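You operate a simulated robot arm through the tools that you are given. There is no shell and no other tool. Be economical: measure what you need, move in short steps, check, and stop when the job is done.

You are at the controls of a simulated two-armed robot. One attempt, no reset.

Task
Put air on the cream block and dab all three cap nuts.
Fine: shut the yellow knob, open the blue one, wet the orange pad in the tin, dab each nut, stand the pad on the tin. Set down upright: orange pad.

It is judged by the outcome, as a careful person would: the job done as asked, and still so three seconds after it is handed in. It fails if anything else is knocked over, pushed out of place, dropped, spilled or broken. Lids that push on must go on centred and level and be pressed home; caps that screw on are set level and turned clockwise until they are tight.

Robot
Two 7-joint arms with fingered hands on one trunk, on a base that drives. Base frame: it is fixed to the floor where the robot stands at the start and does not move with it; the origin is under the middle of the robot, x ahead of it, y to its left, z up; the surface under the hand at the start is at about z = 0.88. Units: m, rad, N and s.
The left shoulder is at the start at [0.204, 0.125, 1.099], the right one opposite. Places, roughly: blue knob behind the cream block [0.8, 0.2, 1]; face of the tin with the green top [0.7, -0.2, 0.9]; left cap nut of the cream block [0.7, 0.2, 1]; middle cap nut of the cream block [0.7, 0.1, 1]; right cap nut of the cream block [0.7, -0.1, 1]; yellow knob behind the cream block [0.8, -0.1, 1]. Payload 3.7 kg a hand.
The TCP of each hand is the grasp point between the finger pads, 0.025 m short of the fingertips. In the tool frame z runs along the fingers and y along their closing line. The gripper opens to 0.088 m. The gripper's body begins 0.029 m behind the TCP. The gripper is a hand of 5 fingers: y runs from the thumb to the fingers, the wrist lies at [-0.013, -0.097, -0.162] in the tool frame, and closing takes about 1.5 s.
Orientation is that of the tool frame in the base frame, as [roll, pitch, yaw] about the fixed x, y, z axes, in that order (R = Rz(yaw) Ry(pitch) Rx(roll)). With the fingers straight down and the wrist toward the robot, the tool's x, y and z point along [0, 1, 0], [1, 0, 0] and [0, 0, -1] of the base frame.

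Tools
- The arms move only by the tool servo_tool. It takes "left_deltas", "right_deltas" or both (then of equal length, played together; a hand with none holds still); each is a list of rows, each an object (a shift or turn left out is 0, a gripper value left out holds the last) with "linear": the shift along the tool's x, y, z in units of 300 mm (1.0 is 300 mm), a list of three; "rot": the turn, a rotation vector about the tool's x, y, z in units of 120 degrees (1.0 is 120 degrees), a list of three. In form: [{"linear": [tx, ty, tz], "rot": [ax, ay, az]}, ...]. A call has 1 to 12 rows; each row is the pose to reach, as a shift and turn from the pose commanded when the call began, along the tool's axes at that moment. "left_jaw" and "right_jaw" are, for a hand that has rows, the opening, from 0 (shut) to 1 (fully open), set as the call begins (left out, the last holds). A call with a number of a shift or a turn outside -1 to 1 is refused whole. A row lasts 0.2 s, in which the tool goes at most 0.05 m and 0.15 rad; a call with a longer step from one row to the next is refused whole, and so is a gripper value outside its range. Where a pose cannot be reached the arm comes as near as it can. A force on the tool above 40 N (or 10 N above the force at the start of the call, whichever is more), or a blocked arm, ends the call early, and 0.2 s more pass. The fingers move at their own pace (about 0.045 m/s each) and stop on an object; they squeeze with about 27 N. The grip force told is the motor's: it shows also when the fingers shut on nothing. Time passes only in rows, and 0.2 s behind the last, so rows that repeat a pose let the fingers close. It gives the time, the measured TCP pose, the force on the tool (base axes), the opening and the grip force at its end, in the units of the frame above (readings bear some noise), with the torque about the TCP (base axes, N m) and any sound that the robot's microphone picked up.
- Cameras (640 x 400 px; columns grow to the right, rows downward): "scene" is now at [0.3257, -0.0189, 1.251]; the picture's right is [-0.16, -0.99, 0.00], its down [-0.48, 0.08, -0.87] and it looks along [0.86, -0.14, -0.49] (base axes); focal length 214 px, centre (320, 200). "left" rides on the left gripper at [-0.059, -0.079, -0.105] in its tool frame; the picture's right is [-0.73, -0.32, 0.61], its down [0.62, -0.68, 0.38] and it looks along [0.29, 0.66, 0.70] (tool axes); focal length 234 px, centre (320, 200). "right" rides on the right gripper at [0.059, -0.079, -0.105] in its tool frame; the picture's right is [-0.73, 0.32, -0.61], its down [-0.62, -0.68, 0.38] and it looks along [-0.29, 0.66, 0.70] (tool axes); focal length 234 px, centre (320, 200). There is no depth. A picture from a camera that has moved, and an enlarged one, comes with that camera's place and axes in the base frame and with its lens. The place of the scene camera against the robot may be out by one fixed shift of up to 0.012 m in any direction.
- grab_frame(camera): a new picture of that camera. The clock stands still meanwhile.
- move_column(by): slides the trunk up (or, below 0, down) by that many m; the arms and the scene camera ride with it, the base frame stays. It gives what a move gives, with no picture.
- drive_base(legs): drives the robot by 1 to 6 legs, each [ahead, left, turn to the left] in m, m and rad, along the robot's own axes; the way and the turn of a leg run together, so that a leg with both is an arc; at most 1.5 m and 3.142 rad a leg. The arms and the cameras ride along, it lands a little off, and it stops where it bumps. It gives what a move gives.
- set_fingers(index, middle, ring, little, thumb_bend, thumb_turn, hand): sets how far each is bent, from 0 (flat) to 1 (curled in); at 0.3 the hand is open as for a grip, at 0.7 the pads meet at the TCP. One left out holds its place. A second passes; each finger stops where it meets its share of the squeeze, and holds until it gets a number again. A gripper value or a shape takes the hand back. It gives what a move gives, with no picture; readings hold the bend of each and the force on index, middle, ring, little, thumb and palm. thumb_turn goes from beside the hand (0) to across from the fingers (1), as for a grip.
- hand_shape(shape, hand): the hand has 5 fingers and takes this shape, open, in about a second: jaw (thumb against the fingers, like two jaws); tri (thumb and two fingers); tip (a fingertip pinch); poke (one finger out to press); point (the index stretched); flat (the hand flat); cup (the hand cupped); fist (a fist). The gripper value then closes the fingers along that shape, each until it touches; the sizes above hold for jaw. It gives what a move gives, with no picture.
- aim_head(pan, tilt): turns the head with the scene camera to pan (to the left, within 1.396 rad either way) and tilt (down, from -0.506 to 1.204), counted from straight ahead of the robot. It gives what a move gives.
- close_up(camera, box): a new picture of the part [left, top, right, bottom] of that camera's present view, enlarged. The clock stands still meanwhile.
- job_done(): hands the job in; it is judged then, once.

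Go step by step. Nothing tells you exact positions but the pictures and the camera data: compare them with the known pose of the tool, close in by small moves and look again before you grip or let go. The budget is 120 turns and 92 pictures, counting those below and the enlarged ones. Unless the task says otherwise, let go and move clear before handing in, and close with one line.

The tools are called after "Emit:" by a JSON object that holds its "name" and its "arguments". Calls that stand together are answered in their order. servo_tool: Moves the arms, as the interface text tells. Its arguments: {"type":"object","properties":{"left_deltas":{"type":"array","items":{"type":"object","properties":{"linear":{"type":"array","items":{"type":"number"}},"rot":{"type":"array","items":{"type":"number"}}}}},"left_jaw":{"type":"number"},"right_deltas":{"type":"array","items":{"type":"object","properties":{"linear":{"type":"array","items":{"type":"number"}},"rot":{"type":"array","items":{"type":"number"}}}}},"right_jaw":{"type":"number"}},"required":[]} The other tools are called the same way: move_column (by) slides the trunk up or down; hand_shape (shape, hand) gives the hand a shape; set_fingers (index, middle, ring, little, thumb_bend, thumb_turn, hand) moves the fingers one by one; drive_base (legs) drives the base; aim_head (pan, tilt) turns the head that bears the scene camera; grab_frame (camera) takes a picture; close_up (camera, box) takes an enlarged picture of a part of a camera's view; job_done () hands the job in.

At the start:

```text
clock: 0.0
left_eef_pos: [0.565, 0.1985, 1.2899]
left_ee_rot: [3.141, -0.001, 1.57]
left_wrist_force: [-0.4, -0.7, 0.9]
left_ft_torque: [0.01, -0.01, 0.0]
left_gripper_width: 0.0876
left_grip_force: 0.0
left_shape: jaw
left_bend: [0.3, 0.3, 0.3, 0.3, 0.3, 0.98]
left_finger forces: [0.0, 0.1, 0.0, 0.1, 0.0, 0.0]
right_eef_pos: [0.4924, -0.2187, 1.2631]
right_ee_rot: [-3.14, 0.0, 1.571]
right_wrist_force: [-0.7, 1.3, 0.1]
right_ft_torque: [-0.03, -0.01, 0.01]
right_gripper_width: 0.0877
right_grip_force: 0.1
right_shape: jaw
right_bend: [0.3, 0.3, 0.3, 0.3, 0.3, 0.98]
right_finger forces: [0.0, 0.0, 0.0, 0.1, 0.0, 0.0]
trunk travel left (down, up): [-0.125, 0.29]
robot x, y, heading: [0.0001, -0.0008, 0.003]
head pan, tilt: [-0.159, 0.508]
```

scene: 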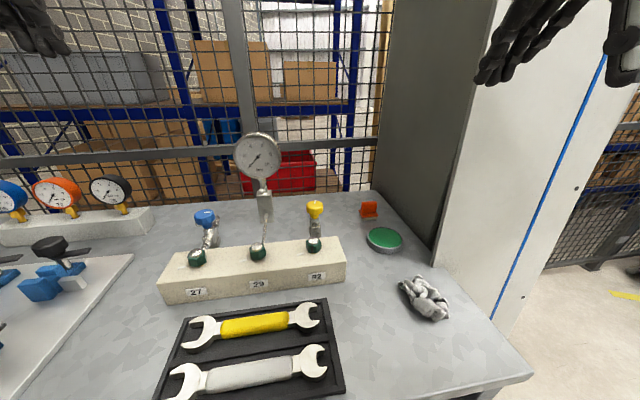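
right: 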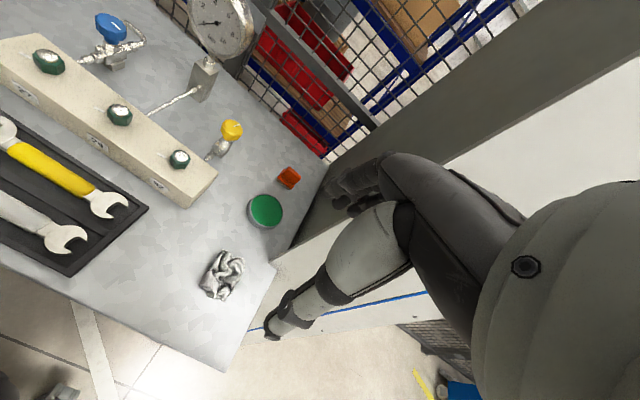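
left: 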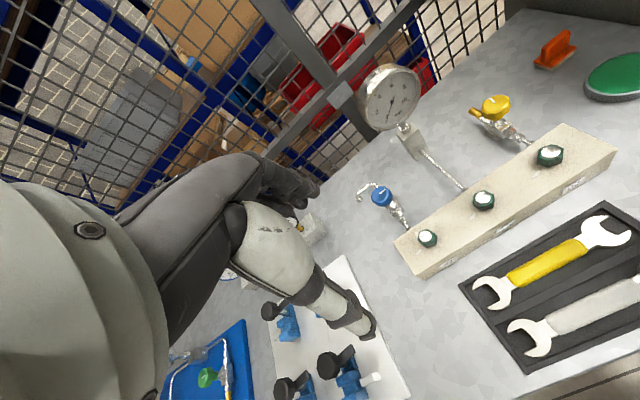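

I see the cream block with three green cap nuts, the blue knob behind left, the yellow knob behind right, the tin with green top and the orange pad beyond it. I look closer first.

Emit:
{"name": "close_up", "arguments": {"camera": "scene", "box": [150, 180, 310, 300]}}

Emit:
{"name": "close_up", "arguments": {"camera": "scene", "box": [290, 180, 450, 300]}}

Emit:
{"name": "close_up", "arguments": {"camera": "right", "box": [140, 80, 340, 240]}}

Emit:
{"name": "close_up", "arguments": {"camera": "left", "box": [340, 60, 580, 260]}}

```text
3.33 times, centred on (230, 240) of scene
camera zoom: at [0.3257, -0.0189, 1.251], right [-0.16, -0.99, 0.0], down [-0.48, 0.08, -0.87], along [0.86, -0.14, -0.49], focal length 715 px, centre (620, 67)
```

zoom: 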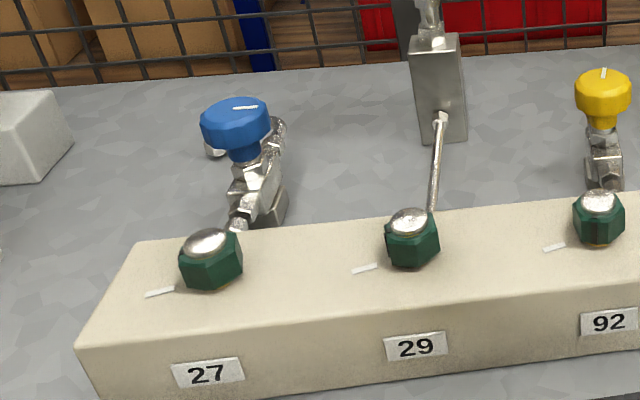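

```text
3.33 times, centred on (370, 240) of scene
camera zoom: at [0.3257, -0.0189, 1.251], right [-0.16, -0.99, 0.0], down [-0.48, 0.08, -0.87], along [0.86, -0.14, -0.49], focal length 715 px, centre (153, 67)
```

zoom: 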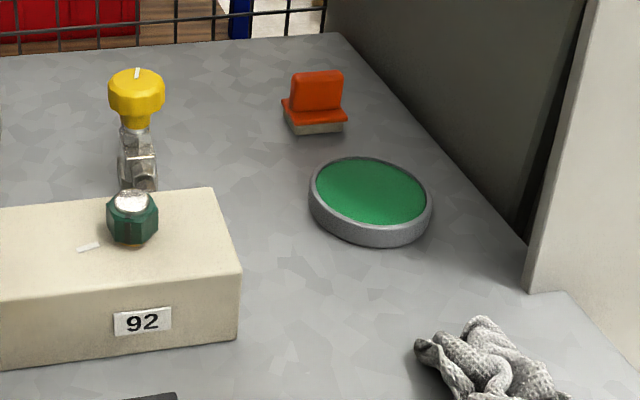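

```text
2.50 times, centred on (240, 160) of right
camera zoom: at [0.4128, -0.1579, 1.3677], right [0.32, -0.73, 0.61], down [-0.68, -0.62, -0.38], along [0.66, -0.29, -0.7], focal length 585 px, centre (520, 300)
```

zoom: 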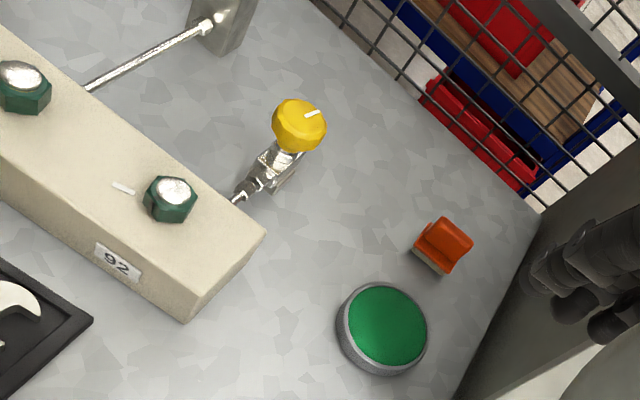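

```text
2.00 times, centred on (460, 160) of left
camera zoom: at [0.4862, 0.1407, 1.3937], right [-0.32, -0.73, -0.61], down [-0.68, 0.62, -0.38], along [0.66, 0.29, -0.7], focal length 468 px, centre (40, 280)
```

zoom: 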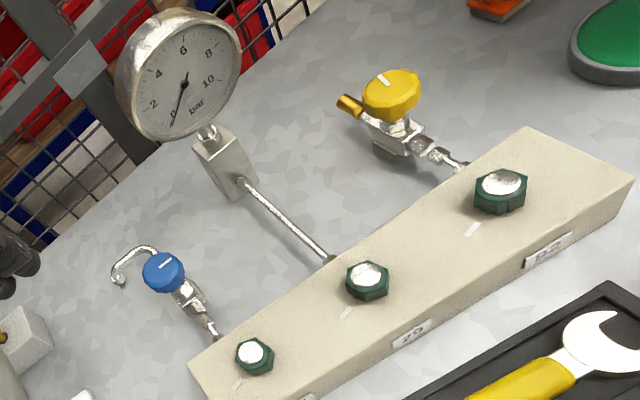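

I take the yellow knob to be at about (0.75, -0.075, 1.00). I bring the right hand above it at a safe height and look with the wrist camera.

Emit:
{"name": "servo_tool", "arguments": {"right_deltas": [{"linear": [0.0684, 0.1227, 0.054]}, {"linear": [0.1369, 0.2454, 0.108]}, {"linear": [0.2053, 0.3681, 0.162]}, {"linear": [0.2737, 0.4909, 0.216]}, {"linear": [0.3421, 0.6136, 0.27]}, {"linear": [0.4106, 0.7363, 0.324]}, {"linear": [0.479, 0.859, 0.377]}, {"linear": [0.479, 0.859, 0.377]}]}}

Emit:
{"name": "grab_frame", "arguments": {"camera": "right"}}

Emit:
{"name": "grab_frame", "arguments": {"camera": "scene"}}

```text
clock: 1.8
left_eef_pos: [0.5633, 0.1984, 1.2894]
left_ee_rot: [3.14, -0.001, 1.57]
left_wrist_force: [0.7, 0.6, 0.6]
left_ft_torque: [0.0, 0.0, 0.03]
left_gripper_width: 0.0875
left_grip_force: 0.1
left_shape: jaw
left_bend: [0.3, 0.3, 0.3, 0.3, 0.3, 0.98]
left_finger forces: [0.0, 0.0, 0.0, 0.0, 0.0, 0.0]
right_eef_pos: [0.7499, -0.072, 1.1523]
right_ee_rot: [3.14, 0.001, 1.57]
right_wrist_force: [-0.1, -0.6, -0.8]
right_ft_torque: [0.0, 0.0, 0.03]
right_gripper_width: 0.0879
right_grip_force: 0.0
right_shape: jaw
right_bend: [0.3, 0.3, 0.3, 0.3, 0.3, 0.98]
right_finger forces: [0.0, 0.2, 0.0, 0.0, 0.1, 0.1]
trunk travel left (down, up): [-0.125, 0.29]
robot x, y, heading: [-0.0017, -0.0007, 0.004]
head pan, tilt: [-0.159, 0.508]
```

```text
84 pictures are left
camera right: at [0.6706, -0.0122, 1.2562], right [0.32, -0.73, 0.61], down [-0.68, -0.62, -0.38], along [0.66, -0.29, -0.69], focal length 234 px, centre (320, 200)
```

right: 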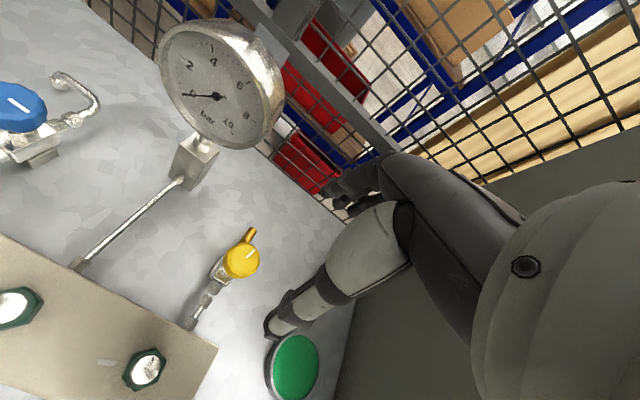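

```text
83 pictures are left
camera scene: at [0.325, -0.0194, 1.2513], right [-0.16, -0.99, 0.0], down [-0.48, 0.08, -0.87], along [0.86, -0.14, -0.49], focal length 214 px, centre (320, 200)
```

scene: 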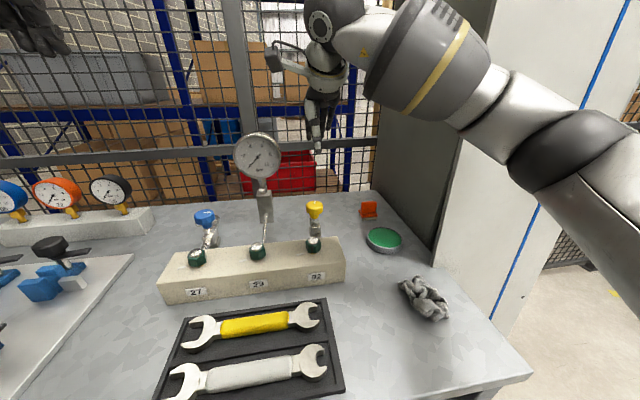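

The two right views put the top of the yellow knob at about (0.773, -0.069, 0.985), and its mark lies along the pipe (open). I pre-turn the hand counterclockwise while lowering it part-way, so there is room to turn clockwise.

Emit:
{"name": "servo_tool", "arguments": {"right_deltas": [{"linear": [0.001, 0.01, 0.04], "rot": [0, 0, -0.07]}, {"linear": [0.002, 0.02, 0.08], "rot": [0, 0, -0.14]}, {"linear": [0.004, 0.03, 0.12], "rot": [0, 0, -0.21]}, {"linear": [0.006, 0.045, 0.16], "rot": [0, 0, -0.28]}, {"linear": [0.008, 0.06, 0.2], "rot": [0, 0, -0.35]}, {"linear": [0.01, 0.077, 0.25], "rot": [0, 0, -0.42]}, {"linear": [0.01, 0.077, 0.3], "rot": [0, 0, -0.49]}, {"linear": [0.01, 0.077, 0.3], "rot": [0, 0, -0.49]}]}}

Emit:
{"name": "grab_frame", "arguments": {"camera": "right"}}

Emit:
{"name": "close_up", "arguments": {"camera": "scene", "box": [220, 100, 420, 260]}}

```text
clock: 3.6
left_eef_pos: [0.5642, 0.1988, 1.2898]
left_ee_rot: [3.141, 0.001, 1.571]
left_wrist_force: [-0.9, 0.2, 0.3]
left_ft_torque: [0.0, -0.03, 0.01]
left_gripper_width: 0.0878
left_grip_force: 0.0
left_shape: jaw
left_bend: [0.3, 0.3, 0.3, 0.3, 0.3, 0.98]
left_finger forces: [0.0, 0.0, 0.0, 0.1, 0.1, 0.1]
right_eef_pos: [0.7654, -0.071, 1.0899]
right_ee_rot: [-3.141, 0.001, 2.303]
right_wrist_force: [0.4, -0.1, 0.0]
right_ft_torque: [0.0, 0.0, 0.0]
right_gripper_width: 0.0877
right_grip_force: 0.0
right_shape: jaw
right_bend: [0.3, 0.3, 0.3, 0.3, 0.3, 0.98]
right_finger forces: [0.0, 0.1, 0.1, 0.0, 0.0, 0.0]
right hand out of reach, approached as far as the arm can: row 6, 7, 8
trunk travel left (down, up): [-0.125, 0.29]
robot x, y, heading: [0.0039, -0.0003, 0.0]
head pan, tilt: [-0.159, 0.508]
```

```text
82 pictures are left
camera right: at [0.6679, -0.0786, 1.1945], right [0.73, -0.32, 0.61], down [-0.09, -0.92, -0.38], along [0.68, 0.22, -0.7], focal length 234 px, centre (320, 200)
```

right: 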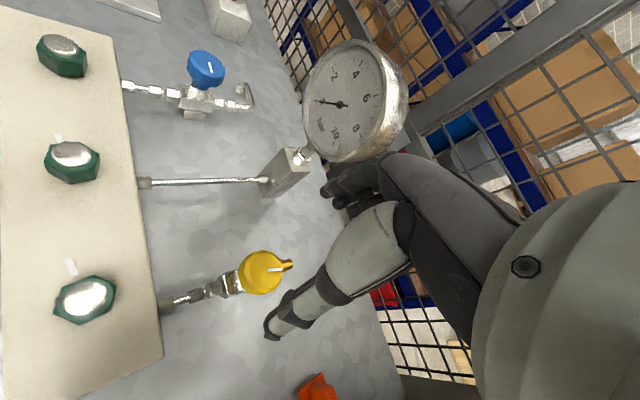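

```text
2.50 times, centred on (320, 180) of scene
camera zoom: at [0.3257, -0.0189, 1.251], right [-0.16, -0.99, 0.0], down [-0.48, 0.08, -0.87], along [0.86, -0.14, -0.49], focal length 536 px, centre (320, 250)
```

zoom: 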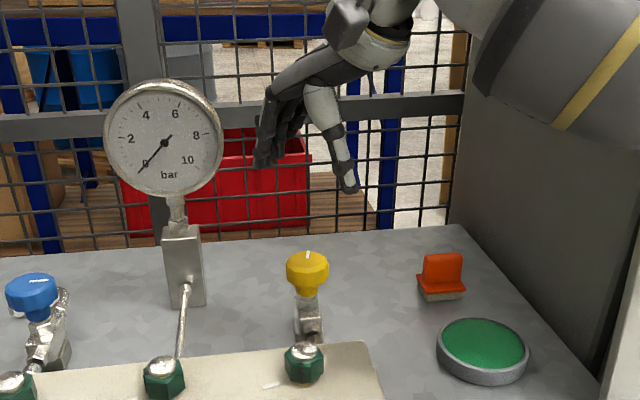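

The wrist view confirms the knob at about (0.771, -0.071), and the gauge reads 0. That much yaw is out of reach, so I turn part of the way back and re-measure.

Emit:
{"name": "servo_tool", "arguments": {"right_deltas": [{"rot": [0, 0, 0.07]}, {"rot": [0, 0, 0.14]}, {"rot": [0, 0, 0.2]}, {"rot": [0, 0, 0.24]}, {"rot": [0, 0, 0.24]}]}}

```text
clock: 4.8
left_eef_pos: [0.5653, 0.1989, 1.2891]
left_ee_rot: [-3.14, 0.0, 1.573]
left_wrist_force: [0.2, 0.6, -0.2]
left_ft_torque: [0.0, -0.03, 0.0]
left_gripper_width: 0.0878
left_grip_force: 0.2
left_shape: jaw
left_bend: [0.3, 0.3, 0.3, 0.3, 0.3, 0.98]
left_finger forces: [0.0, 0.1, 0.1, 0.0, 0.0, 0.0]
right_eef_pos: [0.7681, -0.0719, 1.0914]
right_ee_rot: [-3.142, 0.0, 1.799]
right_wrist_force: [0.0, -0.3, 0.2]
right_ft_torque: [0.0, 0.0, 0.05]
right_gripper_width: 0.0876
right_grip_force: 0.0
right_shape: jaw
right_bend: [0.3, 0.3, 0.3, 0.3, 0.3, 0.98]
right_finger forces: [0.1, 0.0, 0.0, 0.0, 0.1, 0.1]
trunk travel left (down, up): [-0.125, 0.29]
robot x, y, heading: [0.0015, -0.003, -0.0]
head pan, tilt: [-0.159, 0.508]
```

Emit:
{"name": "servo_tool", "arguments": {"right_deltas": [{"linear": [0, 0.01, 0.05], "rot": [0, 0, -0.05]}, {"linear": [0, 0.01, 0.1], "rot": [0, 0, -0.1]}, {"linear": [0, 0.01, 0.16], "rot": [0, 0, -0.14]}, {"linear": [0, 0.01, 0.22], "rot": [0, 0, -0.14]}, {"linear": [0, 0.01, 0.27], "rot": [0, 0, -0.14]}, {"linear": [0, 0.01, 0.27], "rot": [0, 0, -0.14]}]}}

Emit:
{"name": "grab_frame", "arguments": {"camera": "right"}}

Emit:
{"name": "close_up", "arguments": {"camera": "scene", "box": [220, 100, 420, 260]}}

```text
clock: 6.2
left_eef_pos: [0.5649, 0.199, 1.2899]
left_ee_rot: [3.141, -0.001, 1.571]
left_wrist_force: [0.1, 0.7, -0.9]
left_ft_torque: [-0.03, -0.02, 0.05]
left_gripper_width: 0.0876
left_grip_force: 0.1
left_shape: jaw
left_bend: [0.3, 0.3, 0.3, 0.3, 0.3, 0.98]
left_finger forces: [0.0, 0.0, 0.0, 0.0, 0.1, 0.0]
right_eef_pos: [0.7706, -0.0714, 1.0111]
right_ee_rot: [-3.141, 0.0, 2.095]
right_wrist_force: [0.0, 0.2, 1.3]
right_ft_torque: [-0.02, -0.01, -0.02]
right_gripper_width: 0.0875
right_grip_force: 0.1
right_shape: jaw
right_bend: [0.3, 0.3, 0.3, 0.3, 0.3, 0.98]
right_finger forces: [0.0, 0.0, 0.1, 0.0, 0.0, 0.0]
trunk travel left (down, up): [-0.125, 0.29]
robot x, y, heading: [-0.0019, 0.0008, 0.002]
head pan, tilt: [-0.159, 0.508]
```

```text
80 pictures are left
camera right: at [0.6731, -0.0601, 1.1145], right [0.64, -0.47, 0.61], down [-0.28, -0.88, -0.38], along [0.71, 0.08, -0.7], focal length 234 px, centre (320, 200)
```

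right: 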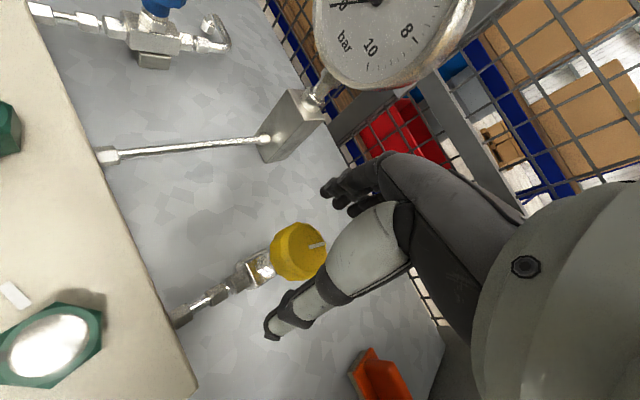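

```text
2.50 times, centred on (320, 180) of scene
camera zoom: at [0.3255, -0.0188, 1.2511], right [-0.16, -0.99, 0.0], down [-0.48, 0.08, -0.87], along [0.86, -0.14, -0.49], focal length 536 px, centre (320, 250)
```

zoom: 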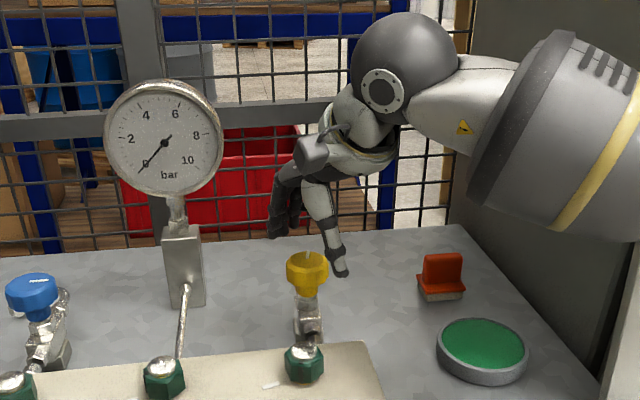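

The knob sits between thumb and fingers, at about (0.769, -0.069). I lower to knob height and then close on it.

Emit:
{"name": "servo_tool", "arguments": {"right_deltas": [{"linear": [0.006, 0, 0.05]}, {"linear": [0.006, 0, 0.095]}, {"linear": [0.006, 0, 0.095]}]}}

Emit:
{"name": "servo_tool", "arguments": {"right_deltas": [{"linear": [0, 0, 0]}, {"linear": [0, 0, 0]}, {"linear": [0, 0, 0]}, {"linear": [0, 0, 0]}, {"linear": [0, 0, 0]}, {"linear": [0, 0, 0]}, {"linear": [0, 0, 0]}, {"linear": [0, 0, 0]}], "right_jaw": 0}}

Emit:
{"name": "grab_frame", "arguments": {"camera": "right"}}

Emit:
{"name": "close_up", "arguments": {"camera": "scene", "box": [220, 100, 420, 260]}}

```text
clock: 7.0
left_eef_pos: [0.5646, 0.1991, 1.2894]
left_ee_rot: [-3.142, 0.002, 1.571]
left_wrist_force: [-0.4, -0.2, 0.0]
left_ft_torque: [-0.01, 0.0, 0.02]
left_gripper_width: 0.0875
left_grip_force: 0.0
left_shape: jaw
left_bend: [0.3, 0.3, 0.3, 0.3, 0.3, 0.98]
left_finger forces: [0.1, 0.1, 0.0, 0.0, 0.1, 0.1]
right_eef_pos: [0.7691, -0.0706, 0.984]
right_ee_rot: [3.141, 0.0, 2.095]
right_wrist_force: [0.4, 0.2, 0.5]
right_ft_torque: [0.0, 0.02, -0.01]
right_gripper_width: 0.0876
right_grip_force: 0.0
right_shape: jaw
right_bend: [0.3, 0.3, 0.3, 0.3, 0.3, 0.98]
right_finger forces: [0.0, 0.0, 0.1, 0.0, 0.0, 0.0]
trunk travel left (down, up): [-0.125, 0.29]
robot x, y, heading: [0.0024, -0.0003, -0.004]
head pan, tilt: [-0.159, 0.508]
```

```text
clock: 8.8
left_eef_pos: [0.5646, 0.2003, 1.2899]
left_ee_rot: [3.141, -0.001, 1.57]
left_wrist_force: [-0.6, 0.3, 0.8]
left_ft_torque: [0.0, -0.02, -0.01]
left_gripper_width: 0.0879
left_grip_force: 0.1
left_shape: jaw
left_bend: [0.3, 0.3, 0.3, 0.3, 0.3, 0.98]
left_finger forces: [0.0, 0.1, 0.0, 0.0, 0.0, 0.1]
right_eef_pos: [0.7692, -0.0701, 0.9833]
right_ee_rot: [-3.14, 0.0, 2.095]
right_wrist_force: [-3.9, 1.4, 0.0]
right_ft_torque: [0.01, 0.04, 0.04]
right_gripper_width: 0.0311
right_grip_force: 26.6
right_shape: jaw
right_bend: [0.74, 0.42, 0.44, 0.45, 0.75, 1.0]
right_finger forces: [10.7, 7.0, 3.3, 0.0, 21.4, 0.1]
trunk travel left (down, up): [-0.125, 0.29]
robot x, y, heading: [0.0004, -0.0006, 0.001]
head pan, tilt: [-0.159, 0.508]
```

```text
78 pictures are left
camera right: at [0.6722, -0.0576, 1.087], right [0.64, -0.47, 0.61], down [-0.28, -0.88, -0.38], along [0.71, 0.08, -0.7], focal length 234 px, centre (320, 200)
```

right: 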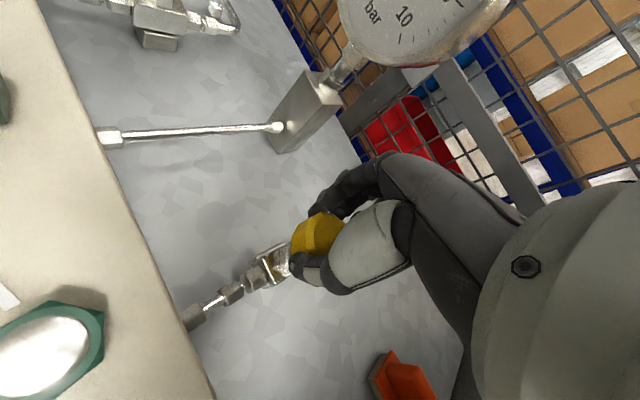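

```text
2.50 times, centred on (320, 180) of scene
camera zoom: at [0.3254, -0.0188, 1.2511], right [-0.16, -0.99, 0.0], down [-0.48, 0.08, -0.87], along [0.86, -0.14, -0.49], focal length 536 px, centre (320, 250)
```

zoom: 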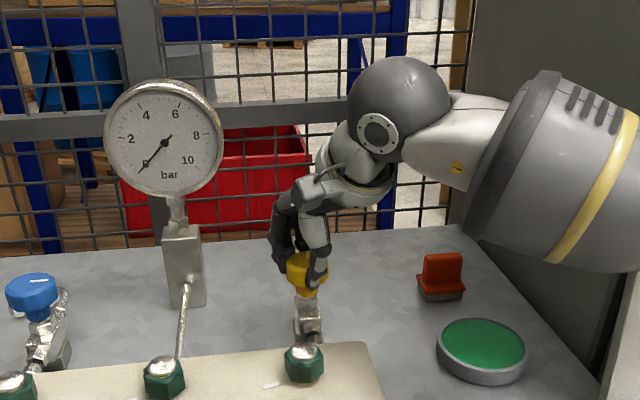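

The knob is gripped by thumb, index and middle. I turn it clockwise in small steps and watch the torque.

Emit:
{"name": "servo_tool", "arguments": {"right_deltas": [{"rot": [0, 0, 0.05]}, {"rot": [0, 0, 0.1]}, {"rot": [0, 0, 0.15]}, {"rot": [0, 0, 0.2]}, {"rot": [0, 0, 0.25]}, {"rot": [0, 0, 0.3]}, {"rot": [0, 0, 0.35]}, {"rot": [0, 0, 0.4]}]}}

Emit:
{"name": "grab_frame", "arguments": {"camera": "right"}}

```text
clock: 10.6
left_eef_pos: [0.5666, 0.2011, 1.2876]
left_ee_rot: [-3.14, 0.002, 1.571]
left_wrist_force: [0.2, 0.4, 0.9]
left_ft_torque: [0.01, 0.0, -0.01]
left_gripper_width: 0.0876
left_grip_force: 0.1
left_shape: jaw
left_bend: [0.3, 0.3, 0.3, 0.3, 0.3, 0.98]
left_finger forces: [0.0, 0.0, 0.0, 0.0, 0.0, 0.0]
right_eef_pos: [0.7713, -0.0666, 0.9828]
right_ee_rot: [3.14, -0.002, 1.257]
right_wrist_force: [13.9, 12.2, 1.4]
right_ft_torque: [0.15, -0.41, 0.29]
right_gripper_width: 0.0334
right_grip_force: 26.6
right_shape: jaw
right_bend: [0.74, 0.4, 0.45, 0.45, 0.77, 0.97]
right_finger forces: [18.6, 9.9, 2.4, 0.1, 22.4, 0.1]
trunk travel left (down, up): [-0.125, 0.29]
robot x, y, heading: [0.0005, 0.0043, -0.003]
head pan, tilt: [-0.159, 0.508]
```

```text
76 pictures are left
camera right: at [0.7151, 0.0137, 1.0865], right [0.08, -0.79, 0.61], down [-0.84, -0.38, -0.39], along [0.54, -0.48, -0.69], focal length 234 px, centre (320, 200)
```

right: 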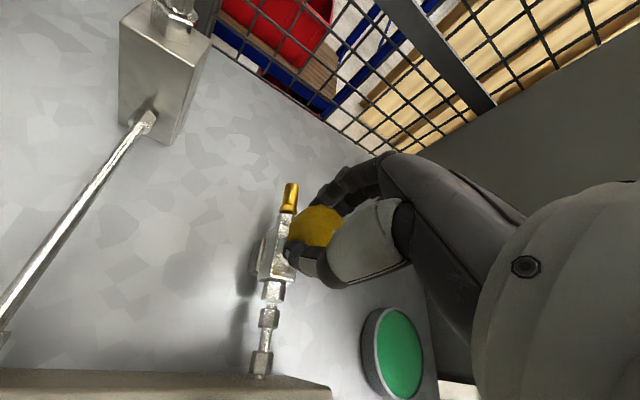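

Emit:
{"name": "servo_tool", "arguments": {"right_deltas": [{"linear": [0.012, 0.002, 0], "rot": [0, 0, 0.05]}, {"linear": [0.012, 0.002, 0], "rot": [0, 0, 0.1]}, {"linear": [0.012, 0.002, 0], "rot": [0, 0, 0.15]}, {"linear": [0.012, 0.002, 0], "rot": [0, 0, 0.2]}, {"linear": [0.012, 0.002, 0], "rot": [0, 0, 0.25]}, {"linear": [0.012, 0.002, 0], "rot": [0, 0, 0.3]}, {"linear": [0.012, 0.002, 0], "rot": [0, 0, 0.35]}, {"linear": [0.012, 0.002, 0], "rot": [0, 0, 0.35]}]}}

Emit:
{"name": "grab_frame", "arguments": {"camera": "right"}}

```text
clock: 12.4
left_eef_pos: [0.5679, 0.2012, 1.2871]
left_ee_rot: [-3.14, 0.002, 1.571]
left_wrist_force: [-0.1, 0.0, 0.1]
left_ft_torque: [-0.02, -0.02, 0.0]
left_gripper_width: 0.0878
left_grip_force: 0.0
left_shape: jaw
left_bend: [0.3, 0.3, 0.3, 0.3, 0.3, 0.98]
left_finger forces: [0.0, 0.1, 0.0, 0.0, 0.0, 0.0]
right_eef_pos: [0.7744, -0.0622, 0.9815]
right_ee_rot: [-3.141, -0.004, 0.528]
right_wrist_force: [30.9, 17.3, 6.7]
right_ft_torque: [0.13, -0.76, 1.05]
right_gripper_width: 0.0349
right_grip_force: 27.1
right_shape: jaw
right_bend: [0.74, 0.38, 0.45, 0.45, 0.77, 1.0]
right_finger forces: [27.2, 11.3, 2.7, 0.1, 24.4, 0.1]
trunk travel left (down, up): [-0.125, 0.29]
robot x, y, heading: [-0.0018, 0.004, -0.001]
head pan, tilt: [-0.159, 0.508]
```

```text
75 pictures are left
camera right: at [0.786, 0.0364, 1.0865], right [-0.47, -0.65, 0.6], down [-0.88, 0.28, -0.39], along [0.08, -0.71, -0.7], focal length 234 px, centre (320, 200)
```

right: 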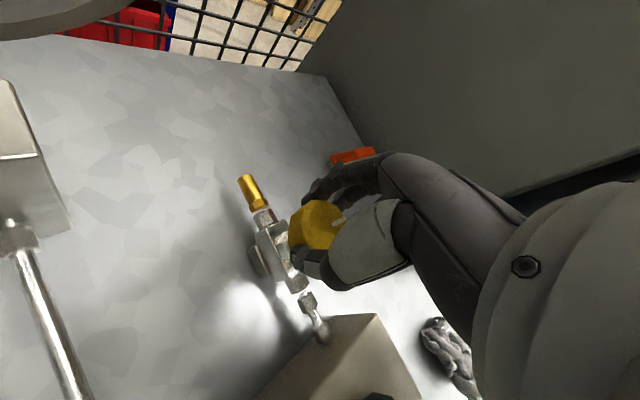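

About 90° turned, torque has risen to 1 Nm, and the mark is now crosswise: probably at its stop. I open the hand and check.

Emit:
{"name": "servo_tool", "arguments": {"right_deltas": [{"linear": [0, 0, 0]}, {"linear": [0, 0, 0]}, {"linear": [0, 0, 0]}, {"linear": [0, 0, 0]}, {"linear": [0, 0, -0.05]}, {"linear": [0, 0, -0.15]}, {"linear": [0, 0, -0.28]}, {"linear": [0, 0, -0.4]}, {"linear": [0, 0, -0.4]}], "right_jaw": 1}}

Emit:
{"name": "close_up", "arguments": {"camera": "right", "box": [150, 120, 390, 320]}}

Emit:
{"name": "close_up", "arguments": {"camera": "scene", "box": [220, 160, 380, 280]}}

```text
clock: 14.4
left_eef_pos: [0.566, 0.1978, 1.289]
left_ee_rot: [-3.141, 0.001, 1.569]
left_wrist_force: [0.3, -0.6, 0.5]
left_ft_torque: [-0.01, 0.02, 0.02]
left_gripper_width: 0.0878
left_grip_force: 0.1
left_shape: jaw
left_bend: [0.3, 0.3, 0.3, 0.3, 0.3, 0.98]
left_finger forces: [0.0, 0.1, 0.0, 0.0, 0.0, 0.0]
right_eef_pos: [0.7734, -0.0685, 1.1018]
right_ee_rot: [3.142, 0.002, 0.524]
right_wrist_force: [0.2, 0.4, -0.4]
right_ft_torque: [0.01, 0.02, 0.02]
right_gripper_width: 0.0876
right_grip_force: 0.0
right_shape: jaw
right_bend: [0.3, 0.3, 0.3, 0.3, 0.3, 0.98]
right_finger forces: [0.1, 0.1, 0.0, 0.1, 0.0, 0.0]
trunk travel left (down, up): [-0.125, 0.29]
robot x, y, heading: [-0.0016, -0.0011, 0.002]
head pan, tilt: [-0.159, 0.508]
```

```text
2.00 times, centred on (270, 220) of right
camera zoom: at [0.7862, 0.0309, 1.205], right [-0.47, -0.64, 0.61], down [-0.88, 0.28, -0.38], along [0.08, -0.71, -0.7], focal length 468 px, centre (420, 160)
```

zoom: 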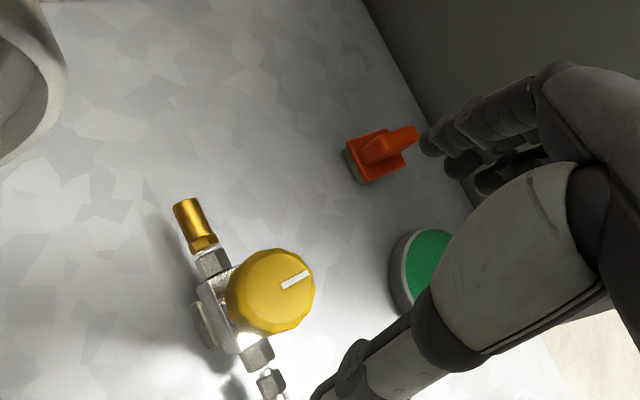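

```text
3.33 times, centred on (300, 220) of scene
camera zoom: at [0.3263, -0.019, 1.2507], right [-0.16, -0.99, 0.0], down [-0.48, 0.08, -0.87], along [0.86, -0.14, -0.49], focal length 715 px, centre (387, 133)
```

zoom: 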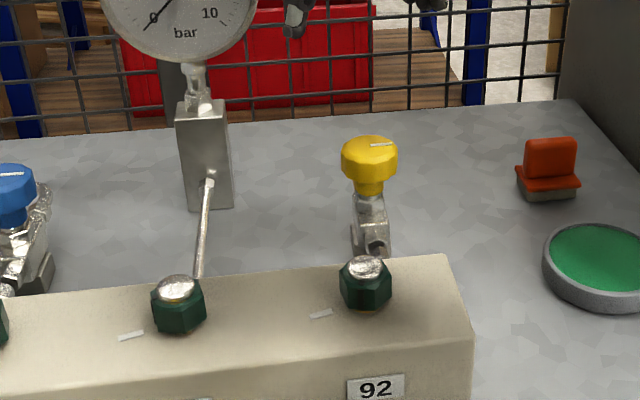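

The yellow knob is closed (mark crosswise). The blue knob works out at about (0.769, 0.181, 0.987); I bring the left hand over it and park the right hand clear.

Emit:
{"name": "servo_tool", "arguments": {"right_deltas": [{"linear": [-0.052, 0.032, -0.03], "rot": [0, 0, -0.0625]}, {"linear": [-0.104, 0.065, -0.06], "rot": [0, 0, -0.125]}, {"linear": [-0.157, 0.097, -0.09], "rot": [0, 0, -0.1875]}, {"linear": [-0.209, 0.13, -0.12], "rot": [0, 0, -0.25]}, {"linear": [-0.262, 0.162, -0.15], "rot": [0, 0, -0.3125]}, {"linear": [-0.314, 0.194, -0.167], "rot": [0, 0, -0.375]}, {"linear": [-0.366, 0.227, -0.167], "rot": [0, 0, -0.4375]}, {"linear": [-0.419, 0.259, -0.167], "rot": [0, 0, -0.5]}, {"linear": [-0.419, 0.259, -0.167], "rot": [0, 0, -0.5]}], "left_deltas": [{"linear": [-0.0075, 0.085, 0.08], "rot": [0, 0, 0.03]}, {"linear": [-0.015, 0.17, 0.16], "rot": [0, 0, 0.06]}, {"linear": [-0.0225, 0.255, 0.24], "rot": [0, 0, 0.09]}, {"linear": [-0.03, 0.34, 0.32], "rot": [0, 0, 0.12]}, {"linear": [-0.0375, 0.425, 0.4], "rot": [0, 0, 0.15]}, {"linear": [-0.045, 0.51, 0.48], "rot": [0, 0, 0.18]}, {"linear": [-0.0525, 0.595, 0.56], "rot": [0, 0, 0.21]}, {"linear": [-0.06, 0.68, 0.633], "rot": [0, 0, 0.25]}, {"linear": [-0.06, 0.68, 0.633], "rot": [0, 0, 0.25]}]}}

Emit:
{"name": "grab_frame", "arguments": {"camera": "left"}}

Emit:
{"name": "grab_frame", "arguments": {"camera": "scene"}}

```text
clock: 16.4
left_eef_pos: [0.7689, 0.1785, 1.1015]
left_ee_rot: [3.139, -0.001, 1.047]
left_wrist_force: [-0.5, -0.1, -0.8]
left_ft_torque: [0.01, -0.02, 0.0]
left_gripper_width: 0.0877
left_grip_force: 0.0
left_shape: jaw
left_bend: [0.3, 0.3, 0.3, 0.3, 0.3, 0.98]
left_finger forces: [0.0, 0.1, 0.0, 0.1, 0.0, 0.1]
right_eef_pos: [0.6994, -0.1969, 1.1524]
right_ee_rot: [-3.14, 0.001, 1.572]
right_wrist_force: [-0.2, 0.2, 0.5]
right_ft_torque: [0.01, 0.0, 0.01]
right_gripper_width: 0.0881
right_grip_force: 0.1
right_shape: jaw
right_bend: [0.3, 0.3, 0.3, 0.3, 0.3, 0.98]
right_finger forces: [0.0, 0.0, 0.0, 0.0, 0.1, 0.1]
trunk travel left (down, up): [-0.125, 0.29]
robot x, y, heading: [-0.0029, -0.0002, -0.0]
head pan, tilt: [-0.159, 0.508]
```

```text
72 pictures are left
camera left: at [0.6711, 0.1681, 1.2054], right [-0.64, -0.47, -0.61], down [-0.28, 0.88, -0.38], along [0.71, -0.08, -0.69], focal length 234 px, centre (320, 200)
```

left: 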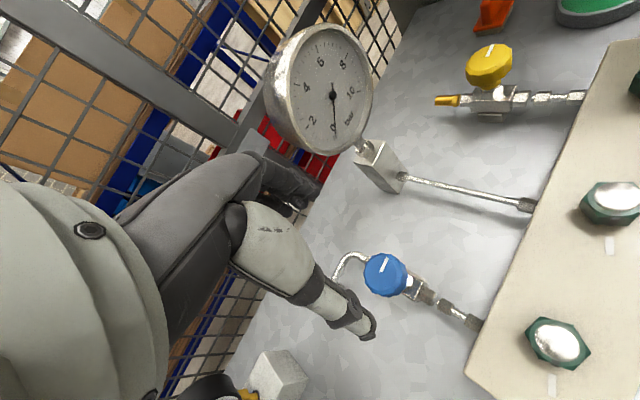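

```text
71 pictures are left
camera scene: at [0.3252, -0.0185, 1.2512], right [-0.16, -0.99, 0.0], down [-0.48, 0.08, -0.87], along [0.86, -0.14, -0.49], focal length 214 px, centre (320, 200)
```

scene: 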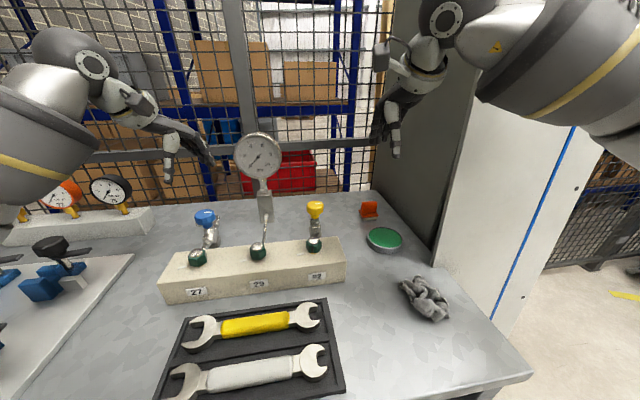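

Emit:
{"name": "close_up", "arguments": {"camera": "left", "box": [310, 220, 470, 340]}}

Emit:
{"name": "close_up", "arguments": {"camera": "right", "box": [0, 0, 240, 200]}}

Emit:
{"name": "close_up", "arguments": {"camera": "scene", "box": [180, 190, 260, 250]}}

```text
3.33 times, centred on (390, 280) of left
camera zoom: at [0.6711, 0.1681, 1.2054], right [-0.64, -0.47, -0.61], down [-0.28, 0.88, -0.38], along [0.71, -0.08, -0.69], focal length 781 px, centre (87, -67)
```

zoom: 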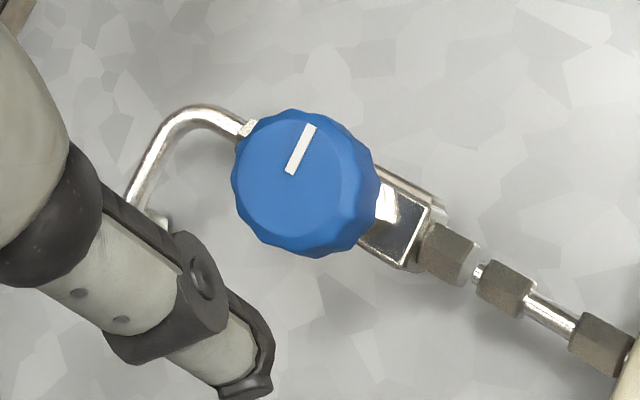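

```text
2.00 times, centred on (120, 100) of right
camera zoom: at [0.6218, -0.1367, 1.2558], right [0.32, -0.72, 0.61], down [-0.68, -0.63, -0.38], along [0.66, -0.29, -0.7], focal length 468 px, centre (720, 400)
```

zoom: 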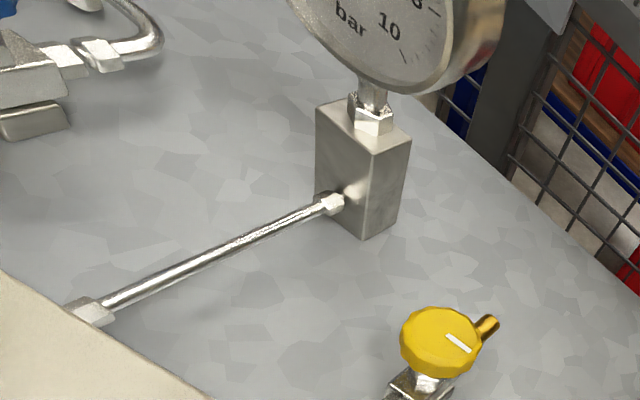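

```text
6.67 times, centred on (220, 220) of scene
camera zoom: at [0.3252, -0.0185, 1.2512], right [-0.16, -0.99, 0.0], down [-0.48, 0.08, -0.87], along [0.86, -0.14, -0.49], focal length 1430 px, centre (987, 67)
```

zoom: 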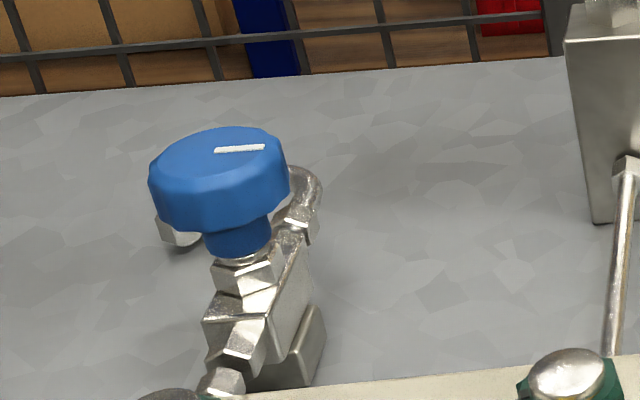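

The knob top is at about (0.770, 0.1835); the supply tube lies low at pipe level. I lower onto the knob and close.

Emit:
{"name": "servo_tool", "arguments": {"left_deltas": [{"linear": [0.016, -0.005, 0.1]}, {"linear": [0.016, -0.005, 0.2]}, {"linear": [0.016, -0.005, 0.3]}, {"linear": [0.016, -0.005, 0.388]}, {"linear": [0.016, -0.005, 0.388]}]}}

Emit:
{"name": "grab_frame", "arguments": {"camera": "left"}}

```text
clock: 17.6
left_eef_pos: [0.7692, 0.1883, 0.9848]
left_ee_rot: [3.139, -0.001, 1.046]
left_wrist_force: [0.2, 0.1, -0.7]
left_ft_torque: [0.03, 0.02, 0.02]
left_gripper_width: 0.0876
left_grip_force: 0.0
left_shape: jaw
left_bend: [0.3, 0.3, 0.3, 0.3, 0.3, 0.98]
left_finger forces: [0.0, 0.0, 0.0, 0.0, 0.0, 0.1]
right_eef_pos: [0.7011, -0.1961, 1.152]
right_ee_rot: [-3.141, 0.0, 1.572]
right_wrist_force: [-0.5, 0.5, 0.6]
right_ft_torque: [-0.01, 0.01, 0.01]
right_gripper_width: 0.0874
right_grip_force: 0.1
right_shape: jaw
right_bend: [0.3, 0.3, 0.3, 0.3, 0.3, 0.98]
right_finger forces: [0.1, 0.0, 0.0, 0.0, 0.0, 0.1]
trunk travel left (down, up): [-0.125, 0.29]
robot x, y, heading: [-0.0028, 0.0017, -0.004]
head pan, tilt: [-0.159, 0.508]
```

```text
67 pictures are left
camera left: at [0.6718, 0.1763, 1.0891], right [-0.64, -0.47, -0.61], down [-0.28, 0.88, -0.38], along [0.71, -0.08, -0.69], focal length 234 px, centre (320, 200)
```

left: 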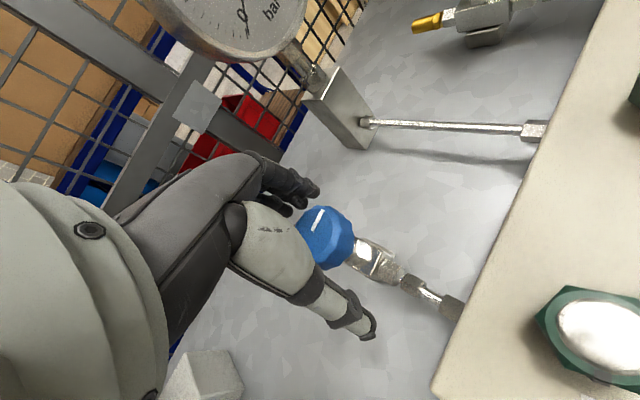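

Emit:
{"name": "servo_tool", "arguments": {"left_deltas": [{"linear": [-0.012, 0, 0]}, {"linear": [-0.012, 0, 0]}, {"linear": [-0.012, 0, 0]}, {"linear": [-0.012, 0, 0]}, {"linear": [-0.012, 0, 0]}, {"linear": [-0.012, 0, 0]}, {"linear": [-0.012, 0, 0]}, {"linear": [-0.012, 0, 0]}], "left_jaw": 0}}

Emit:
{"name": "servo_tool", "arguments": {"left_deltas": [{"rot": [0, 0, -0.05]}, {"rot": [0, 0, -0.1]}, {"rot": [0, 0, -0.15]}, {"rot": [0, 0, -0.2]}, {"rot": [0, 0, -0.25]}, {"rot": [0, 0, -0.3]}, {"rot": [0, 0, -0.35]}, {"rot": [0, 0, -0.4]}]}}

Emit:
{"name": "grab_frame", "arguments": {"camera": "left"}}

Emit:
{"name": "grab_frame", "arguments": {"camera": "scene"}}

```text
clock: 19.4
left_eef_pos: [0.7677, 0.1837, 0.9832]
left_ee_rot: [3.14, -0.001, 1.047]
left_wrist_force: [-2.6, -2.2, -1.8]
left_ft_torque: [-0.04, 0.06, -0.09]
left_gripper_width: 0.0314
left_grip_force: 27.3
left_shape: jaw
left_bend: [0.74, 0.4, 0.42, 0.42, 0.74, 1.0]
left_finger forces: [11.3, 6.9, 3.0, 0.0, 23.5, 0.0]
right_eef_pos: [0.7003, -0.1971, 1.1505]
right_ee_rot: [-3.141, -0.001, 1.57]
right_wrist_force: [-0.7, 0.0, -0.8]
right_ft_torque: [-0.02, 0.01, -0.01]
right_gripper_width: 0.0877
right_grip_force: 0.1
right_shape: jaw
right_bend: [0.3, 0.3, 0.3, 0.3, 0.3, 0.98]
right_finger forces: [0.0, 0.0, 0.0, 0.0, 0.0, 0.0]
trunk travel left (down, up): [-0.125, 0.29]
robot x, y, heading: [0.0027, -0.0005, 0.003]
head pan, tilt: [-0.159, 0.508]
```

```text
clock: 21.2
left_eef_pos: [0.7694, 0.1801, 0.9845]
left_ee_rot: [3.141, 0.0, 1.884]
left_wrist_force: [10.1, -17.2, 1.9]
left_ft_torque: [-0.23, -0.35, -0.34]
left_gripper_width: 0.0334
left_grip_force: 26.7
left_shape: jaw
left_bend: [0.74, 0.39, 0.45, 0.42, 0.76, 0.96]
left_finger forces: [18.3, 7.9, 0.8, 0.0, 24.0, 0.0]
right_eef_pos: [0.7022, -0.1998, 1.1506]
right_ee_rot: [-3.141, 0.0, 1.568]
right_wrist_force: [-0.6, 1.2, -0.2]
right_ft_torque: [-0.04, 0.02, 0.0]
right_gripper_width: 0.0877
right_grip_force: 0.1
right_shape: jaw
right_bend: [0.3, 0.3, 0.3, 0.3, 0.3, 0.98]
right_finger forces: [0.0, 0.1, 0.1, 0.1, 0.0, 0.1]
trunk travel left (down, up): [-0.125, 0.29]
robot x, y, heading: [0.0027, 0.0, -0.002]
head pan, tilt: [-0.159, 0.508]
```

```text
66 pictures are left
camera left: at [0.7125, 0.1002, 1.0879], right [-0.08, -0.79, -0.61], down [-0.84, 0.38, -0.39], along [0.54, 0.48, -0.69], focal length 234 px, centre (320, 200)
```

left: 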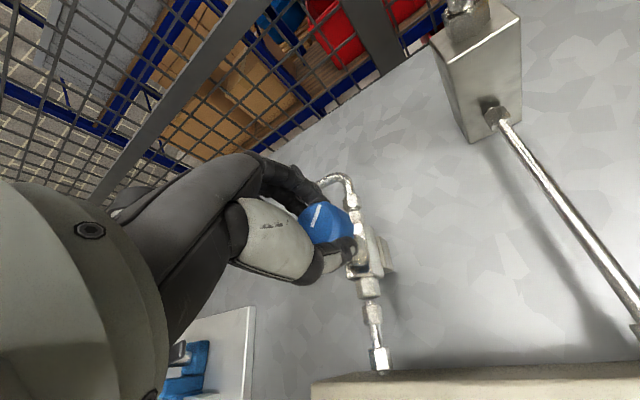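

```text
65 pictures are left
camera scene: at [0.3268, -0.0212, 1.2507], right [-0.16, -0.99, 0.0], down [-0.48, 0.08, -0.87], along [0.86, -0.14, -0.49], focal length 214 px, centre (320, 200)
```

scene: 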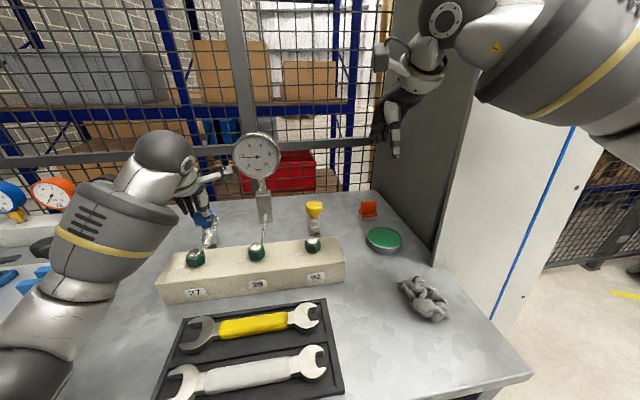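

The gauge needle is already rising. I finish the turn to open fully.

Emit:
{"name": "servo_tool", "arguments": {"left_deltas": [{"linear": [-0.012, 0.002, 0], "rot": [0, 0, -0.05]}, {"linear": [-0.012, 0.002, 0], "rot": [0, 0, -0.1]}, {"linear": [-0.012, 0.002, 0], "rot": [0, 0, -0.15]}, {"linear": [-0.012, 0.002, 0], "rot": [0, 0, -0.2]}, {"linear": [-0.012, 0.002, 0], "rot": [0, 0, -0.25]}, {"linear": [-0.012, 0.002, 0], "rot": [0, 0, -0.3]}, {"linear": [-0.012, 0.002, 0], "rot": [0, 0, -0.35]}, {"linear": [-0.012, 0.002, 0], "rot": [0, 0, -0.35]}]}}

Emit:
{"name": "servo_tool", "arguments": {"left_deltas": [{"linear": [0, 0, 0]}, {"linear": [0, 0, 0]}, {"linear": [0, 0, 0]}, {"linear": [0, 0, 0]}, {"linear": [0, 0, -0.05]}, {"linear": [0, 0, -0.15]}, {"linear": [0, 0, -0.28]}, {"linear": [0, 0, -0.4]}, {"linear": [0, 0, -0.4]}], "left_jaw": 1}}

Emit:
{"name": "close_up", "arguments": {"camera": "left", "box": [280, 150, 480, 310]}}

Emit:
{"name": "close_up", "arguments": {"camera": "scene", "box": [180, 120, 340, 240]}}

```text
clock: 23.0
left_eef_pos: [0.7723, 0.1765, 0.9838]
left_ee_rot: [-3.141, 0.004, 2.615]
left_wrist_force: [21.9, -19.5, 6.0]
left_ft_torque: [-0.24, -0.56, -0.77]
left_gripper_width: 0.0327
left_grip_force: 27.1
left_shape: jaw
left_bend: [0.74, 0.39, 0.45, 0.42, 0.76, 0.97]
left_finger forces: [21.1, 7.1, 0.1, 0.1, 28.5, 0.1]
right_eef_pos: [0.7017, -0.1996, 1.1507]
right_ee_rot: [-3.141, -0.002, 1.571]
right_wrist_force: [0.4, 0.7, 0.0]
right_ft_torque: [-0.03, 0.0, -0.05]
right_gripper_width: 0.0876
right_grip_force: 0.1
right_shape: jaw
right_bend: [0.3, 0.3, 0.3, 0.3, 0.3, 0.98]
right_finger forces: [0.1, 0.0, 0.1, 0.0, 0.0, 0.0]
trunk travel left (down, up): [-0.125, 0.29]
robot x, y, heading: [0.0039, 0.0048, -0.003]
head pan, tilt: [-0.159, 0.508]
```

```text
clock: 25.0
left_eef_pos: [0.7662, 0.1809, 1.1017]
left_ee_rot: [-3.141, -0.002, 2.618]
left_wrist_force: [-0.3, -0.7, 0.7]
left_ft_torque: [0.03, -0.01, -0.01]
left_gripper_width: 0.0875
left_grip_force: 0.1
left_shape: jaw
left_bend: [0.3, 0.3, 0.3, 0.3, 0.3, 0.98]
left_finger forces: [0.1, 0.1, 0.1, 0.0, 0.1, 0.1]
right_eef_pos: [0.7018, -0.1968, 1.1501]
right_ee_rot: [-3.14, 0.001, 1.572]
right_wrist_force: [-0.5, -0.6, 0.4]
right_ft_torque: [0.0, 0.0, -0.01]
right_gripper_width: 0.0875
right_grip_force: 0.0
right_shape: jaw
right_bend: [0.3, 0.3, 0.3, 0.3, 0.3, 0.98]
right_finger forces: [0.0, 0.1, 0.0, 0.1, 0.1, 0.0]
trunk travel left (down, up): [-0.125, 0.29]
robot x, y, heading: [0.0016, 0.0012, 0.004]
head pan, tilt: [-0.159, 0.508]
```

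```text
2.50 times, centred on (380, 230) of left
camera zoom: at [0.7793, 0.0833, 1.2068], right [0.47, -0.64, -0.61], down [-0.88, -0.28, -0.38], along [0.08, 0.71, -0.7], focal length 585 px, centre (170, 125)
```

zoom: 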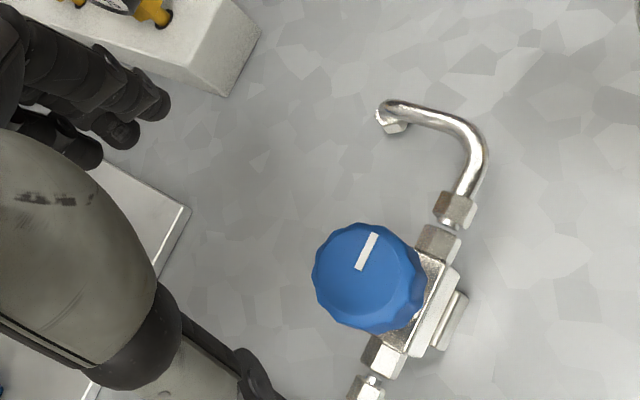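

```text
3.33 times, centred on (260, 180) of scene
camera zoom: at [0.3264, -0.0187, 1.2507], right [-0.16, -0.99, 0.0], down [-0.48, 0.08, -0.87], along [0.86, -0.14, -0.49], focal length 715 px, centre (520, 267)
```

zoom: 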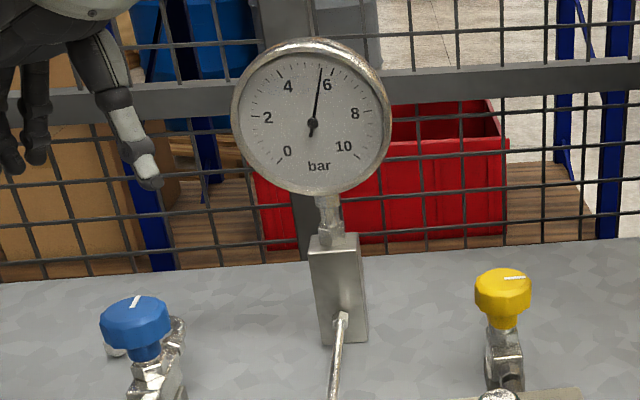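

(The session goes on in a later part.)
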